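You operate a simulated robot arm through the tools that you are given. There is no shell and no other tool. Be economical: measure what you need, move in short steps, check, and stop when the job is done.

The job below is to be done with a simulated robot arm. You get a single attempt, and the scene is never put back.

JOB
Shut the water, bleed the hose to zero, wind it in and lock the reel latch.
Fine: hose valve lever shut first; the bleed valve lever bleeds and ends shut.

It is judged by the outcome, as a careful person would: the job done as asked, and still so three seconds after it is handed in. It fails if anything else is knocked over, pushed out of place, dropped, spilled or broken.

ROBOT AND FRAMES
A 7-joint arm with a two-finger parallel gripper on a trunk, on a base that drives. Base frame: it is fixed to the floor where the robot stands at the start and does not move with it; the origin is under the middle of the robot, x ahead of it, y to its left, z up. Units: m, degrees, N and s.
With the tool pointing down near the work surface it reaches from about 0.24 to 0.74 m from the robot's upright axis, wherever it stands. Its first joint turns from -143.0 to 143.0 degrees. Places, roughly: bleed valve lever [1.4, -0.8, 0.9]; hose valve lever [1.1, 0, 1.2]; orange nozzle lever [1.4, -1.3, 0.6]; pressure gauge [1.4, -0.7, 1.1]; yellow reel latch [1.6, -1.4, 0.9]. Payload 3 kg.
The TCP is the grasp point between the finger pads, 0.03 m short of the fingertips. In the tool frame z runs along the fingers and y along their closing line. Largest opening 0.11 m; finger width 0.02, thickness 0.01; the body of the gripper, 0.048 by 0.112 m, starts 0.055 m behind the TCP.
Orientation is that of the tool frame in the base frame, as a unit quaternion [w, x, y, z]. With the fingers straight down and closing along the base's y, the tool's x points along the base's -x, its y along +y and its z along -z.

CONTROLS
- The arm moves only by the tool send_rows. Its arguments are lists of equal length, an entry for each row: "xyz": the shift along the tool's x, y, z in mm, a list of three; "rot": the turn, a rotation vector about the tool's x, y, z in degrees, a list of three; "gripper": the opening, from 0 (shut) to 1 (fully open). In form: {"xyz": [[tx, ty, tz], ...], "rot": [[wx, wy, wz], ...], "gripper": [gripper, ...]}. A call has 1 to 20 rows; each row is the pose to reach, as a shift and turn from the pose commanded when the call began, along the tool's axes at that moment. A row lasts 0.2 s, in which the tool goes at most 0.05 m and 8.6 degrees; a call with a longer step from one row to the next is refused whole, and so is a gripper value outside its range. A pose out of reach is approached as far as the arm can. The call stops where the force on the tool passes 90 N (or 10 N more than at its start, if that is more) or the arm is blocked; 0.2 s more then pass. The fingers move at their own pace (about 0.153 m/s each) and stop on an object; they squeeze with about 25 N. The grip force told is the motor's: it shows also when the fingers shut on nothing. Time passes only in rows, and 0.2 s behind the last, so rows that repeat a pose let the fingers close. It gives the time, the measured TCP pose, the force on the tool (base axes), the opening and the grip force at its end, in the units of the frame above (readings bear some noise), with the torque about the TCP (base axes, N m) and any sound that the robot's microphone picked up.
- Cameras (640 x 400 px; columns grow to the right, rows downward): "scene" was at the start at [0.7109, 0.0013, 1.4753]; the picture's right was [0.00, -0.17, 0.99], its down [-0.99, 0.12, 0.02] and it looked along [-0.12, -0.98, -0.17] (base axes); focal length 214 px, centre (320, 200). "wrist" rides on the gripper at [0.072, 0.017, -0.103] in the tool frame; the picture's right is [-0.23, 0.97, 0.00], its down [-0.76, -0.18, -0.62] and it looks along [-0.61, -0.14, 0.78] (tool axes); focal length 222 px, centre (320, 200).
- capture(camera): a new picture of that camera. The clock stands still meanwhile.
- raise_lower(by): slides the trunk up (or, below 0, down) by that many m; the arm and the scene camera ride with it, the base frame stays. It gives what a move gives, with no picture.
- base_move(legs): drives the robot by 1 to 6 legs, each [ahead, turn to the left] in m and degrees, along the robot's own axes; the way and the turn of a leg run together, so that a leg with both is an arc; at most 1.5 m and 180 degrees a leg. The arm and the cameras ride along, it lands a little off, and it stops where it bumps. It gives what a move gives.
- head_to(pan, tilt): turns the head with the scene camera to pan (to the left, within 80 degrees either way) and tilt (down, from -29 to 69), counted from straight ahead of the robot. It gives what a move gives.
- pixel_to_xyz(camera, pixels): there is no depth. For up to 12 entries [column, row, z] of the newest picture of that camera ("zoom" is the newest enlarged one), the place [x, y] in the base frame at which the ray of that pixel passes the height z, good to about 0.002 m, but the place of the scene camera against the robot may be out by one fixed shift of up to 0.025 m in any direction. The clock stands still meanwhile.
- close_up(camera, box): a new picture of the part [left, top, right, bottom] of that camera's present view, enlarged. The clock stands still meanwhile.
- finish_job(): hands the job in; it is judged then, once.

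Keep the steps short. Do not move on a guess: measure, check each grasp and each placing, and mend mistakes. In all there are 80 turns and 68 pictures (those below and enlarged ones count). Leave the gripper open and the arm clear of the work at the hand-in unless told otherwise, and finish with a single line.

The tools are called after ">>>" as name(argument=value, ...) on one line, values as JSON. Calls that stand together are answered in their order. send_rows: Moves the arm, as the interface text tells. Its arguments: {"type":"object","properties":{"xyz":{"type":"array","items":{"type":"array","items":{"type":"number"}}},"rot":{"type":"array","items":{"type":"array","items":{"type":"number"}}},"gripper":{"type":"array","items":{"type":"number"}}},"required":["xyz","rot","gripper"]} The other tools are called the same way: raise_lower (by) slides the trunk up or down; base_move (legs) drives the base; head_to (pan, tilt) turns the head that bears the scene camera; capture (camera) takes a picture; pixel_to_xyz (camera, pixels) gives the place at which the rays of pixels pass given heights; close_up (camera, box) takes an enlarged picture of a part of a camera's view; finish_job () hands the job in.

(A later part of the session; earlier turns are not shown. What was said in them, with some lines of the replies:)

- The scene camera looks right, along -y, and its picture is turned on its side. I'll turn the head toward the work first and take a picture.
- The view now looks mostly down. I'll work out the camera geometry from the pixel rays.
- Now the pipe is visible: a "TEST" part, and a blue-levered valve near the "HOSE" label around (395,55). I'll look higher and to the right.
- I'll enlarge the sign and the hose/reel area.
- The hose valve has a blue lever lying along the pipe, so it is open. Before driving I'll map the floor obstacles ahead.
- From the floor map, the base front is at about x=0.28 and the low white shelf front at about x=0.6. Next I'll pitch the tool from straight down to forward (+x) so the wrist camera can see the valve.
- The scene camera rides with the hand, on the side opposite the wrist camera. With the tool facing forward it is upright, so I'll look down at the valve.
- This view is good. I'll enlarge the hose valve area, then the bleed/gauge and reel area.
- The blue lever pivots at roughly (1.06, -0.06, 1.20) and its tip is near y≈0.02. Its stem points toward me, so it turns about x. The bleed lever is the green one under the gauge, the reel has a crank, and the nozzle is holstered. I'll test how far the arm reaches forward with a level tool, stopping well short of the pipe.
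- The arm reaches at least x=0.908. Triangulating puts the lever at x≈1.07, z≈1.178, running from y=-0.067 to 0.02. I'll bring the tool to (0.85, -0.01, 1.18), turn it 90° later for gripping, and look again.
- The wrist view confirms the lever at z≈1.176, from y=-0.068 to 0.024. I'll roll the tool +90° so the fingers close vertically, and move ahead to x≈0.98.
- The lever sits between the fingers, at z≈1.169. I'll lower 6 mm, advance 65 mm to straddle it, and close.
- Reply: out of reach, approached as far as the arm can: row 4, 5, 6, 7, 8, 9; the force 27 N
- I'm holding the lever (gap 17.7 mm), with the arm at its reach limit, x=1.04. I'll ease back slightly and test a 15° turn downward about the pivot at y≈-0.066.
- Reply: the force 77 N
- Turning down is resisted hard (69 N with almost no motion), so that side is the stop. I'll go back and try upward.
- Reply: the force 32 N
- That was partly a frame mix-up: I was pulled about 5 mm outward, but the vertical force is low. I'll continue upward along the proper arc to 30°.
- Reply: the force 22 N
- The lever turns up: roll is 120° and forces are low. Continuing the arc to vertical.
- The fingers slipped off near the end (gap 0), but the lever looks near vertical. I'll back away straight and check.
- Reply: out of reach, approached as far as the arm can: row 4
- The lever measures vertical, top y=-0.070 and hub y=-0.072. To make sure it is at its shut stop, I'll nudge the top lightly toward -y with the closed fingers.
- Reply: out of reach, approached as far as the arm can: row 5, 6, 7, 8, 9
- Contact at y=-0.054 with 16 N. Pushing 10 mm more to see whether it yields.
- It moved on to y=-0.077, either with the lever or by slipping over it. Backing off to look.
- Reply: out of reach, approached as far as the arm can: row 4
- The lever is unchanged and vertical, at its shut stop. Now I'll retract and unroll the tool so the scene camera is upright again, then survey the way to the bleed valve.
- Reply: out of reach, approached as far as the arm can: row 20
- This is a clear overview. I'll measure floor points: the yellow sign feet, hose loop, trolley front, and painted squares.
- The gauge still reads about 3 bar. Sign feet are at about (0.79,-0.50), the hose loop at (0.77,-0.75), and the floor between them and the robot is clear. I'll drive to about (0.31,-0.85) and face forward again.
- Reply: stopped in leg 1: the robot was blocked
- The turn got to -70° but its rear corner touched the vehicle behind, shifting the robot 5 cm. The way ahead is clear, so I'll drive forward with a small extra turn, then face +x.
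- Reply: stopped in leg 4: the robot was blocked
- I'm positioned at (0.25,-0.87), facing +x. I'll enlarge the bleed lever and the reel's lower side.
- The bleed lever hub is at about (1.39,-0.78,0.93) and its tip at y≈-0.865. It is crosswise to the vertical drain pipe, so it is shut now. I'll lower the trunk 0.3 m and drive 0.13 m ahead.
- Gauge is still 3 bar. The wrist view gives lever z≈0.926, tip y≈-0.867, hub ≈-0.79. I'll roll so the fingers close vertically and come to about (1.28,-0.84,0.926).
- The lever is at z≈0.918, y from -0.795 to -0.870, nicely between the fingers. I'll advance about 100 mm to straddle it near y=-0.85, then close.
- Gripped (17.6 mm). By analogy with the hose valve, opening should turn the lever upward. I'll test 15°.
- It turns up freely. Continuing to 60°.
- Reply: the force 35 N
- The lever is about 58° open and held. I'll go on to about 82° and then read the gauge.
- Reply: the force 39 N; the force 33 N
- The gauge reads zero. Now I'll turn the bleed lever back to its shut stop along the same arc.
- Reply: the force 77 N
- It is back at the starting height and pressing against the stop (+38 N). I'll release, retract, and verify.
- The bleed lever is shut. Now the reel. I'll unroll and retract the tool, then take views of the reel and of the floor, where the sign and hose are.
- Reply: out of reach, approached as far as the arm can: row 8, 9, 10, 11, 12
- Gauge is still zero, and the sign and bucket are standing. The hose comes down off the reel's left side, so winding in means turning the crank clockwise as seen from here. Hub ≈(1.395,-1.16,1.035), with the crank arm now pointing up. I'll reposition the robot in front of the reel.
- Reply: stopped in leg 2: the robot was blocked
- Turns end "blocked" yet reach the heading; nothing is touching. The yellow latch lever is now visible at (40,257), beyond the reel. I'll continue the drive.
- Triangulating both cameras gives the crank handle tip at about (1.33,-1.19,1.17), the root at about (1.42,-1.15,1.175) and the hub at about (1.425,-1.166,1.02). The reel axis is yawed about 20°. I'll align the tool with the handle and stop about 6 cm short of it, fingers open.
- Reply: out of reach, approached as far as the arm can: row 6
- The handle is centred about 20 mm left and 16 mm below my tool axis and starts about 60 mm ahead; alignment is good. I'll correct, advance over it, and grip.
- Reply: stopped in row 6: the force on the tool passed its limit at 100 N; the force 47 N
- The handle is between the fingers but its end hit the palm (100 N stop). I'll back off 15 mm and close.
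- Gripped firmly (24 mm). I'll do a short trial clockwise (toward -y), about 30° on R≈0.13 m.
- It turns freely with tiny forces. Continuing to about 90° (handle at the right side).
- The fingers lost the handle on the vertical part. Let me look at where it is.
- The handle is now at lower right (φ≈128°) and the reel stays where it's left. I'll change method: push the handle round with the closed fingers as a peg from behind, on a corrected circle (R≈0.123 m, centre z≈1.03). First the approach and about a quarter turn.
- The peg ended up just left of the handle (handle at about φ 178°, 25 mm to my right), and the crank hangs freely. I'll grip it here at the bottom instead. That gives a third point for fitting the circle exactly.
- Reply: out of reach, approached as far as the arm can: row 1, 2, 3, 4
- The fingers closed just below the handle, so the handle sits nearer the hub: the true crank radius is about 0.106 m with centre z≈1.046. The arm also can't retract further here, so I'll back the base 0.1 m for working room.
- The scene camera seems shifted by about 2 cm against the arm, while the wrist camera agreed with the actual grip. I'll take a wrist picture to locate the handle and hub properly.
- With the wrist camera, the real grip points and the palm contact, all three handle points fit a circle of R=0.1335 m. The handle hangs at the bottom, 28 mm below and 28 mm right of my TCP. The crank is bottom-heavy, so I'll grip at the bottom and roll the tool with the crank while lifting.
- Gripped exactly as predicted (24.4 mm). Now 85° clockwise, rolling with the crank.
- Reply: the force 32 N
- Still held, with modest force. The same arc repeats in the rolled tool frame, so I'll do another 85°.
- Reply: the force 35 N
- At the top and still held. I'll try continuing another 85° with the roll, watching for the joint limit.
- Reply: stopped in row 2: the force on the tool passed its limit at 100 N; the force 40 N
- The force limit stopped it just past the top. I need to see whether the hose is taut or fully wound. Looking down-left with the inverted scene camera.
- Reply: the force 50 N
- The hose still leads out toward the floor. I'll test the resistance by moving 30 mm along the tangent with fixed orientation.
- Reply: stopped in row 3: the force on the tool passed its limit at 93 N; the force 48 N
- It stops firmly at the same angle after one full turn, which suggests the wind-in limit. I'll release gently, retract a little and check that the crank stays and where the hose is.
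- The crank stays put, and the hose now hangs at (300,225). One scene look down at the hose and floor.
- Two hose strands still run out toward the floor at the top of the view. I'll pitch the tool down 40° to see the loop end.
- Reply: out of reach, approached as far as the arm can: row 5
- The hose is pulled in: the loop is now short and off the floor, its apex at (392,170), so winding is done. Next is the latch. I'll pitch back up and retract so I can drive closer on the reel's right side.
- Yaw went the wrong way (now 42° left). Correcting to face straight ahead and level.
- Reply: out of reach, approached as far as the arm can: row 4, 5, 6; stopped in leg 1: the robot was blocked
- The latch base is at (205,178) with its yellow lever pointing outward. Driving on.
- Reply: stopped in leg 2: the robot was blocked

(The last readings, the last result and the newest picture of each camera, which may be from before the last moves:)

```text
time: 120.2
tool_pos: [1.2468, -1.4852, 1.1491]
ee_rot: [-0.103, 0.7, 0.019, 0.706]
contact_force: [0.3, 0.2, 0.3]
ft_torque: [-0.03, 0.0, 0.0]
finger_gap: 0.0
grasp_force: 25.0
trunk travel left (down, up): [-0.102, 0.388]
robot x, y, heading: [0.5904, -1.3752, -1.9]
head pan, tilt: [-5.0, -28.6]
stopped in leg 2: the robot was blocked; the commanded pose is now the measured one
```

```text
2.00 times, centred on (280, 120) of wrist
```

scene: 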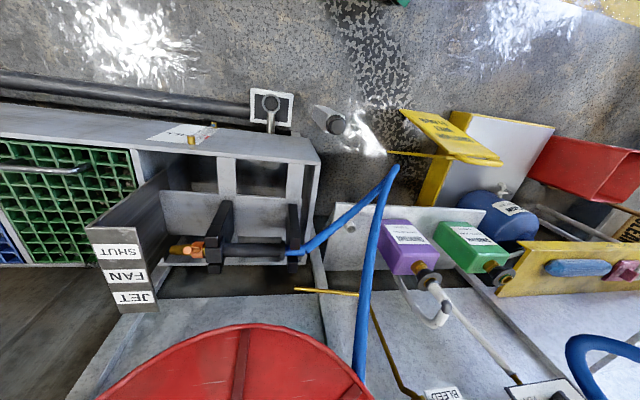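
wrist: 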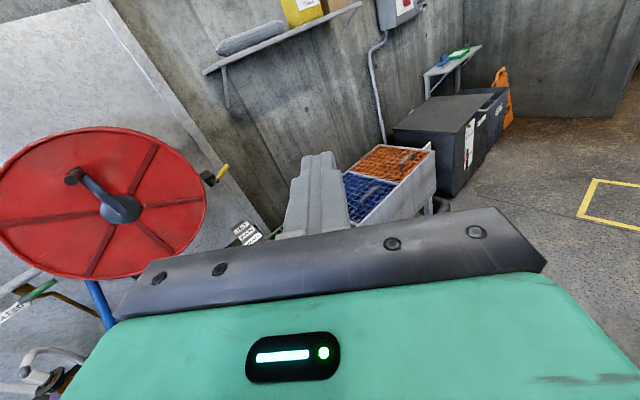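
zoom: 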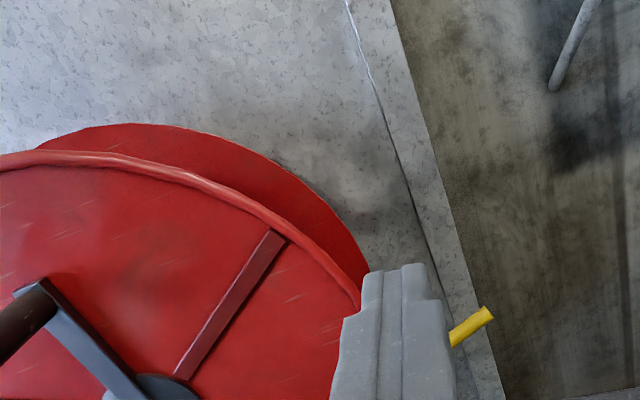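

The fingers block the latch base. I'll shift the tool right and lower so the wrist camera sees the latch beside the fingers.

>>> send_rows(xyz=[[-20, 30, 10], [-40, 60, 30], [-60, 90, 50], [-80, 110, 70]], rot=[[0, 0, -1.5], [0, 0, -3], [0, 0, -4.5], [0, 0, -6]], gripper=[0, 0, 0, 0])

>>> close_up(camera="wrist", box=[140, 40, 340, 165])

```text
time: 121.2
tool_pos: [1.3338, -1.5746, 1.0551]
ee_rot: [-0.066, 0.698, 0.056, 0.711]
contact_force: [-0.4, -0.5, 0.4]
ft_torque: [-0.05, 0.07, 0.03]
finger_gap: 0.0
grasp_force: 24.9
trunk travel left (down, up): [-0.102, 0.388]
robot x, y, heading: [0.5875, -1.3747, -1.7]
head pan, tilt: [-5.0, -28.6]
```

```text
3.20 times, centred on (240, 102) of wrist
```

zoom: 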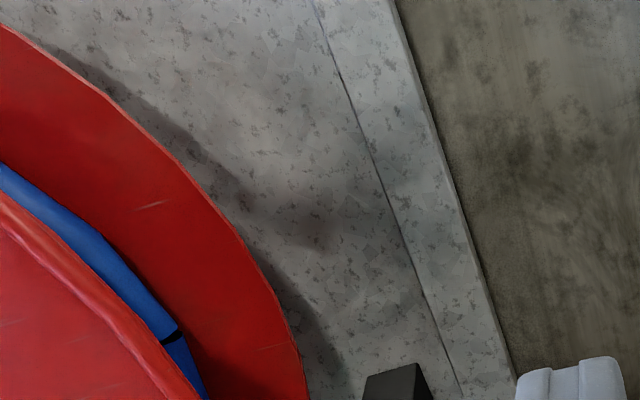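

The latch bracket begins at about (263,159); the lever is just below. Enlarging there.

>>> close_up(camera="wrist", box=[170, 130, 330, 230])

```text
4.00 times, centred on (250, 180) of wrist
```

zoom: 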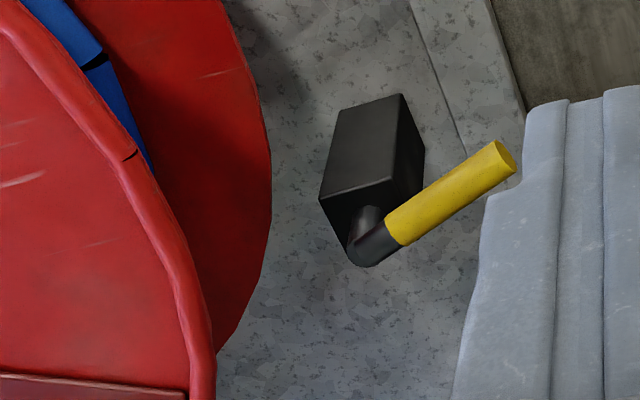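

The latch is a lever on a shaft pointing toward me: hub ≈(1.578,-1.37,0.895), tip ≈(1.58,-1.45,0.928), raised about 22°. I'll approach from the right with yaw, closed fingers just above the lever tip, keeping clear of the reel disc.

>>> send_rows(xyz=[[-10, 0, 0], [-30, 0, 20], [-50, -10, 60], [-70, -30, 110], [-80, -50, 160], [-86, -70, 205], [-86, -86, 235], [-86, -86, 253]], rot=[[4, 0, 0], [8, 0, 0], [12, 0, 0], [16, 0, 0], [20, 0, 0], [22, 0, 0], [22, 0, 0], [22, 0, 0]], gripper=[0, 0, 0, 0, 0, 0, 0, 0])

>>> capture(camera="wrist")

```text
refused: row 4 steps farther than a row can; nothing moved
```

```text
3 pictures are left
```

wrist: 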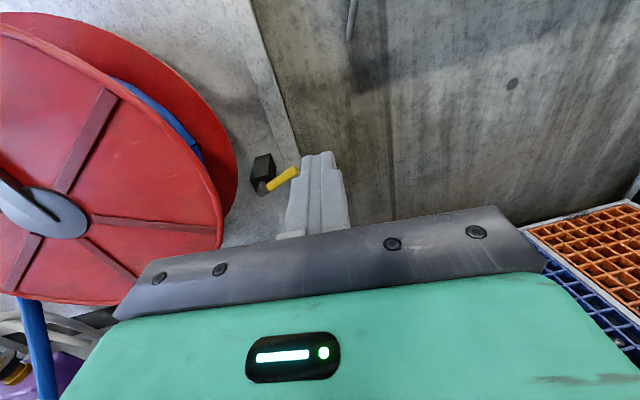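

Refused for step size; nothing moved. Redoing with smaller steps.

>>> send_rows(xyz=[[-10, 0, 0], [-30, 0, 20], [-45, -10, 50], [-60, -20, 85], [-70, -35, 120], [-80, -50, 155], [-86, -65, 190], [-86, -80, 220], [-86, -86, 245], [-86, -86, 253]], rot=[[3, 0, 0], [6, 0, 0], [9, 0, 0], [12, 0, 0], [15, 0, 0], [18, 0, 0], [20, 0, 0], [22, 0, 0], [22, 0, 0], [22, 0, 0]], gripper=[0, 0, 0, 0, 0, 0, 0, 0, 0, 0])

```text
time: 123.4
tool_pos: [1.5585, -1.4403, 0.9756]
ee_rot: [-0.198, 0.673, 0.191, 0.686]
contact_force: [0.3, -0.1, -0.1]
ft_torque: [0.02, 0.02, -0.02]
finger_gap: 0.0001
grasp_force: 25.3
out of reach, approached as far as the arm can: row 9, 10
trunk travel left (down, up): [-0.102, 0.388]
robot x, y, heading: [0.5815, -1.3781, -1.6]
head pan, tilt: [-5.0, -28.6]
```

No contact, but I'm about 12 mm short in reach. I'll nudge the base 3 cm forward, then press down gently from above the lever.

>>> base_move(legs=[[0.03, 0]])

>>> send_rows(xyz=[[-10, 0, 0], [-20, 0, 0], [-28, 0, 0], [-36, 0, 0]], rot=[[0, 0, 0], [0, 0, 0], [0, 0, 0], [0, 0, 0]], gripper=[0, 0, 0, 0])

```text
time: 124.2
tool_pos: [1.5882, -1.4408, 0.9751]
ee_rot: [-0.199, 0.673, 0.191, 0.686]
contact_force: [0.3, 0.0, 0.3]
ft_torque: [0.0, 0.06, 0.02]
finger_gap: 0.0001
grasp_force: 24.8
trunk travel left (down, up): [-0.102, 0.388]
robot x, y, heading: [0.6203, -1.3755, -1.9]
head pan, tilt: [-5.0, -28.6]
```

```text
time: 125.3
tool_pos: [1.5868, -1.4412, 0.9596]
ee_rot: [-0.197, 0.664, 0.191, 0.696]
contact_force: [-0.8, 2.3, 23.8]
ft_torque: [-0.37, 0.39, -0.03]
finger_gap: 0.0
grasp_force: 25.2
trunk travel left (down, up): [-0.102, 0.388]
robot x, y, heading: [0.6184, -1.3767, -1.7]
head pan, tilt: [-5.0, -28.6]
stopped in row 4: the force on the tool passed its limit at 93 N (the readings are from after the stop); the commanded pose is now the measured one
```

The lever is firmly stopped downward (93 N), so locking must be upward toward the reel. I'll back out, go underneath with more yaw to clear the disc, and come in below the lever.

>>> send_rows(xyz=[[5, 0, -25], [5, 0, -65], [-30, -1, -70], [-55, -2, -70], [-74, -2, -70], [-74, -2, -45], [-74, -2, -24]], rot=[[0, 0, 0], [4, 0, 0], [9, 0, 0], [14, 0, 0], [18, 0, 0], [18, 0, 0], [18, 0, 0]], gripper=[0, 0, 0, 0, 0, 0, 0])

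```text
time: 126.9
tool_pos: [1.5246, -1.4625, 0.8867]
ee_rot: [-0.3, 0.628, 0.297, 0.654]
contact_force: [-0.1, 0.3, 0.6]
ft_torque: [0.02, 0.0, 0.02]
finger_gap: 0.0
grasp_force: 25.1
out of reach, approached as far as the arm can: row 5, 6, 7
trunk travel left (down, up): [-0.102, 0.388]
robot x, y, heading: [0.6159, -1.3802, -1.6]
head pan, tilt: [-5.0, -28.6]
```

I'm 4.5 cm short with this yaw. Driving 4.5 cm forward (still clear of the trolley), then lifting under the lever for a first test.

>>> base_move(legs=[[0.045, 0]])

>>> send_rows(xyz=[[5, -7.4, 8.8], [15, -7.4, 8.8], [28, -7.4, 8.8], [40, -9, 10.7], [50, -10.6, 12.6]], rot=[[0, 0, 0], [0, 0, 0], [0, 0, 0], [0, 0, 0], [0, 0, 0]], gripper=[0, 0, 0, 0, 0])

```text
time: 127.8
tool_pos: [1.5683, -1.4625, 0.8875]
ee_rot: [-0.298, 0.628, 0.296, 0.655]
contact_force: [1.1, -1.0, -0.6]
ft_torque: [-0.01, 0.01, 0.0]
finger_gap: 0.0
grasp_force: 25.1
trunk travel left (down, up): [-0.102, 0.388]
robot x, y, heading: [0.6622, -1.3766, -1.9]
head pan, tilt: [-5.0, -28.6]
```

```text
time: 129.0
tool_pos: [1.5681, -1.4472, 0.9352]
ee_rot: [-0.299, 0.628, 0.296, 0.655]
contact_force: [0.3, 0.4, -0.8]
ft_torque: [-0.04, -0.01, 0.01]
finger_gap: 0.0
grasp_force: 25.4
trunk travel left (down, up): [-0.102, 0.388]
robot x, y, heading: [0.6644, -1.3773, -1.6]
head pan, tilt: [-5.0, -28.6]
```

Almost no force, so the lever is likely moving up. Continuing the arc toward the reel until it stops.

>>> send_rows(xyz=[[11, -4, 5], [21, -8.4, 10], [29, -14.5, 17.5], [36, -20.9, 24.9], [40, -26.5, 31.5], [43, -32.2, 38.3]], rot=[[0, 0, 0], [0, 0, 0], [0, 0, 0], [0, 0, 0], [0, 0, 0], [0, 0, 0]], gripper=[0, 0, 0, 0, 0, 0])

>>> close_up(camera="wrist", box=[200, 60, 440, 210])

```text
time: 130.4
tool_pos: [1.5655, -1.3975, 0.9815]
ee_rot: [-0.299, 0.628, 0.297, 0.654]
contact_force: [0.1, -0.1, 0.0]
ft_torque: [0.02, -0.05, 0.0]
finger_gap: 0.0002
grasp_force: 25.1
trunk travel left (down, up): [-0.102, 0.388]
robot x, y, heading: [0.6604, -1.3785, -1.7]
head pan, tilt: [-5.0, -28.6]
```

```text
2.67 times, centred on (320, 135) of wrist
```

zoom: 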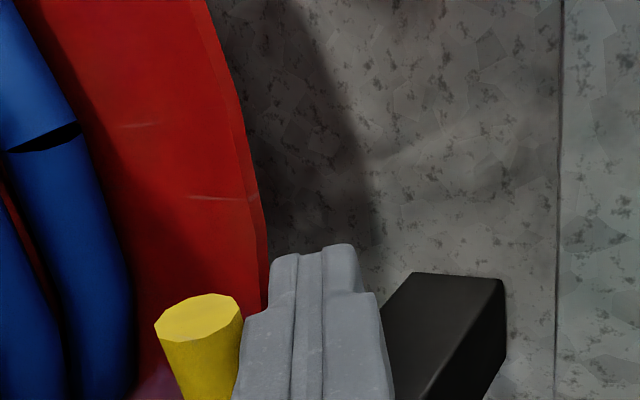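

The lever is now upright, left of the fingers. I'll keep pushing toward the reel until it meets its stop.

>>> send_rows(xyz=[[1, -6, 7], [1.5, -11.9, 14.2], [1, -16, 19], [0, -20, 23.7], [-2, -24, 28.5], [-4, -27.6, 33]], rot=[[0, 0, 0], [0, 0, 0], [0, 0, 0], [0, 0, 0], [0, 0, 0], [0, 0, 0]], gripper=[0, 0, 0, 0, 0, 0])

```text
time: 131.6
tool_pos: [1.5693, -1.3875, 0.983]
ee_rot: [-0.287, 0.631, 0.284, 0.663]
contact_force: [20.7, -21.3, -3.0]
ft_torque: [-0.02, -0.05, 0.32]
finger_gap: 0.0001
grasp_force: 24.9
trunk travel left (down, up): [-0.102, 0.388]
robot x, y, heading: [0.663, -1.3736, -2.0]
head pan, tilt: [-5.0, -28.6]
stopped in row 5: the force on the tool passed its limit at 95 N (the readings are from after the stop); the commanded pose is now the measured one
```

Firm stop at 95 N: the latch is at its locked end. Backing out away from the lever, then checking.

>>> send_rows(xyz=[[0, 8, -6], [0, 14, -20], [0, 16, -55], [0, 18, -95], [5, 20, -135], [20, 20, -165]], rot=[[0, 0, 0], [0, 0, 0], [0, 0, 0], [0, 0, 0], [0, 0, 0], [0, 0, 0]], gripper=[0, 0, 0, 0, 0, 0])

>>> capture(camera="wrist")

```text
time: 133.0
tool_pos: [1.4699, -1.5159, 0.9973]
ee_rot: [-0.291, 0.63, 0.288, 0.66]
contact_force: [0.6, 0.7, -1.5]
ft_torque: [0.03, -0.02, 0.0]
finger_gap: 0.0
grasp_force: 25.3
trunk travel left (down, up): [-0.102, 0.388]
robot x, y, heading: [0.6621, -1.3771, -2.0]
head pan, tilt: [-5.0, -28.6]
```

```text
1 pictures are left
```

wrist: 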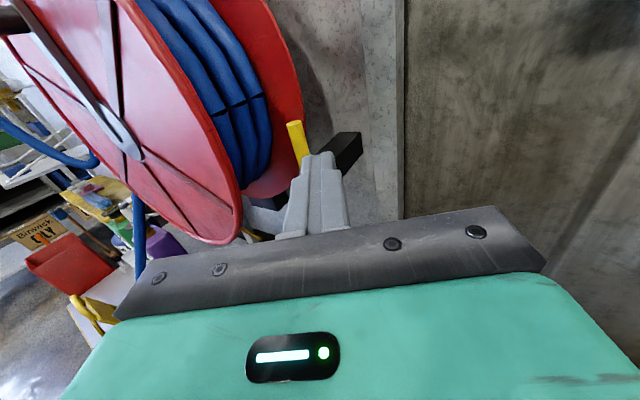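

The latch lever stands up at its stop and the crank is still at the wound position. I'll open the gripper, back the base away, and take the last look.

>>> base_move(legs=[[-0.25, 0]])

>>> send_rows(xyz=[[0, 0, 0], [0, 0, 0], [0, 0, 0]], rot=[[0, 0, 0], [0, 0, 0], [0, 0, 0]], gripper=[0.5, 1, 1])

>>> capture(camera="wrist")

```text
time: 134.8
tool_pos: [1.221, -1.5073, 0.9975]
ee_rot: [-0.291, 0.629, 0.288, 0.661]
contact_force: [0.6, -0.1, -0.5]
ft_torque: [0.01, 0.04, -0.01]
finger_gap: 0.0
grasp_force: 24.6
trunk travel left (down, up): [-0.102, 0.388]
robot x, y, heading: [0.4107, -1.3679, -2.0]
head pan, tilt: [-5.0, -28.6]
```

```text
time: 135.6
tool_pos: [1.2209, -1.5061, 0.9979]
ee_rot: [-0.292, 0.629, 0.289, 0.659]
contact_force: [-0.7, -0.1, 0.1]
ft_torque: [-0.01, -0.03, -0.02]
finger_gap: 0.1103
grasp_force: 0.1
trunk travel left (down, up): [-0.102, 0.388]
robot x, y, heading: [0.4139, -1.3663, -1.7]
head pan, tilt: [-5.0, -28.6]
```

```text
0 pictures are left
```

wrist: 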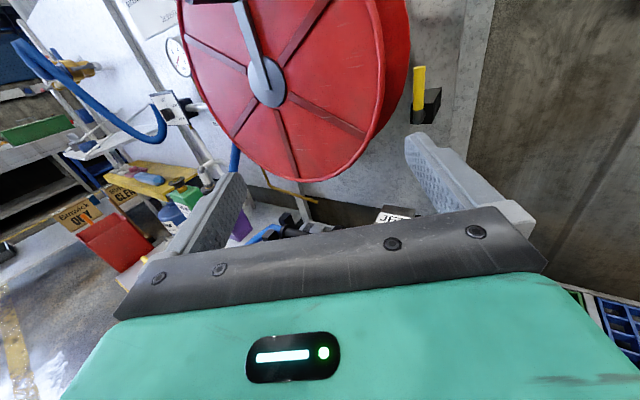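

The latch is up and locked, the crank holds, the gripper is open and the arm is clear. In this last view I can't see the yellow sign, but it was standing after winding and I've moved nothing near it since. Handing in.

>>> finish_job()

```text
The job is handed in.
```

The hose valve and bleed valve are shut, the gauge read zero after bleeding, the hose is wound in until the crank stopped, and the reel latch is pushed up to its stop, which I took as locked.
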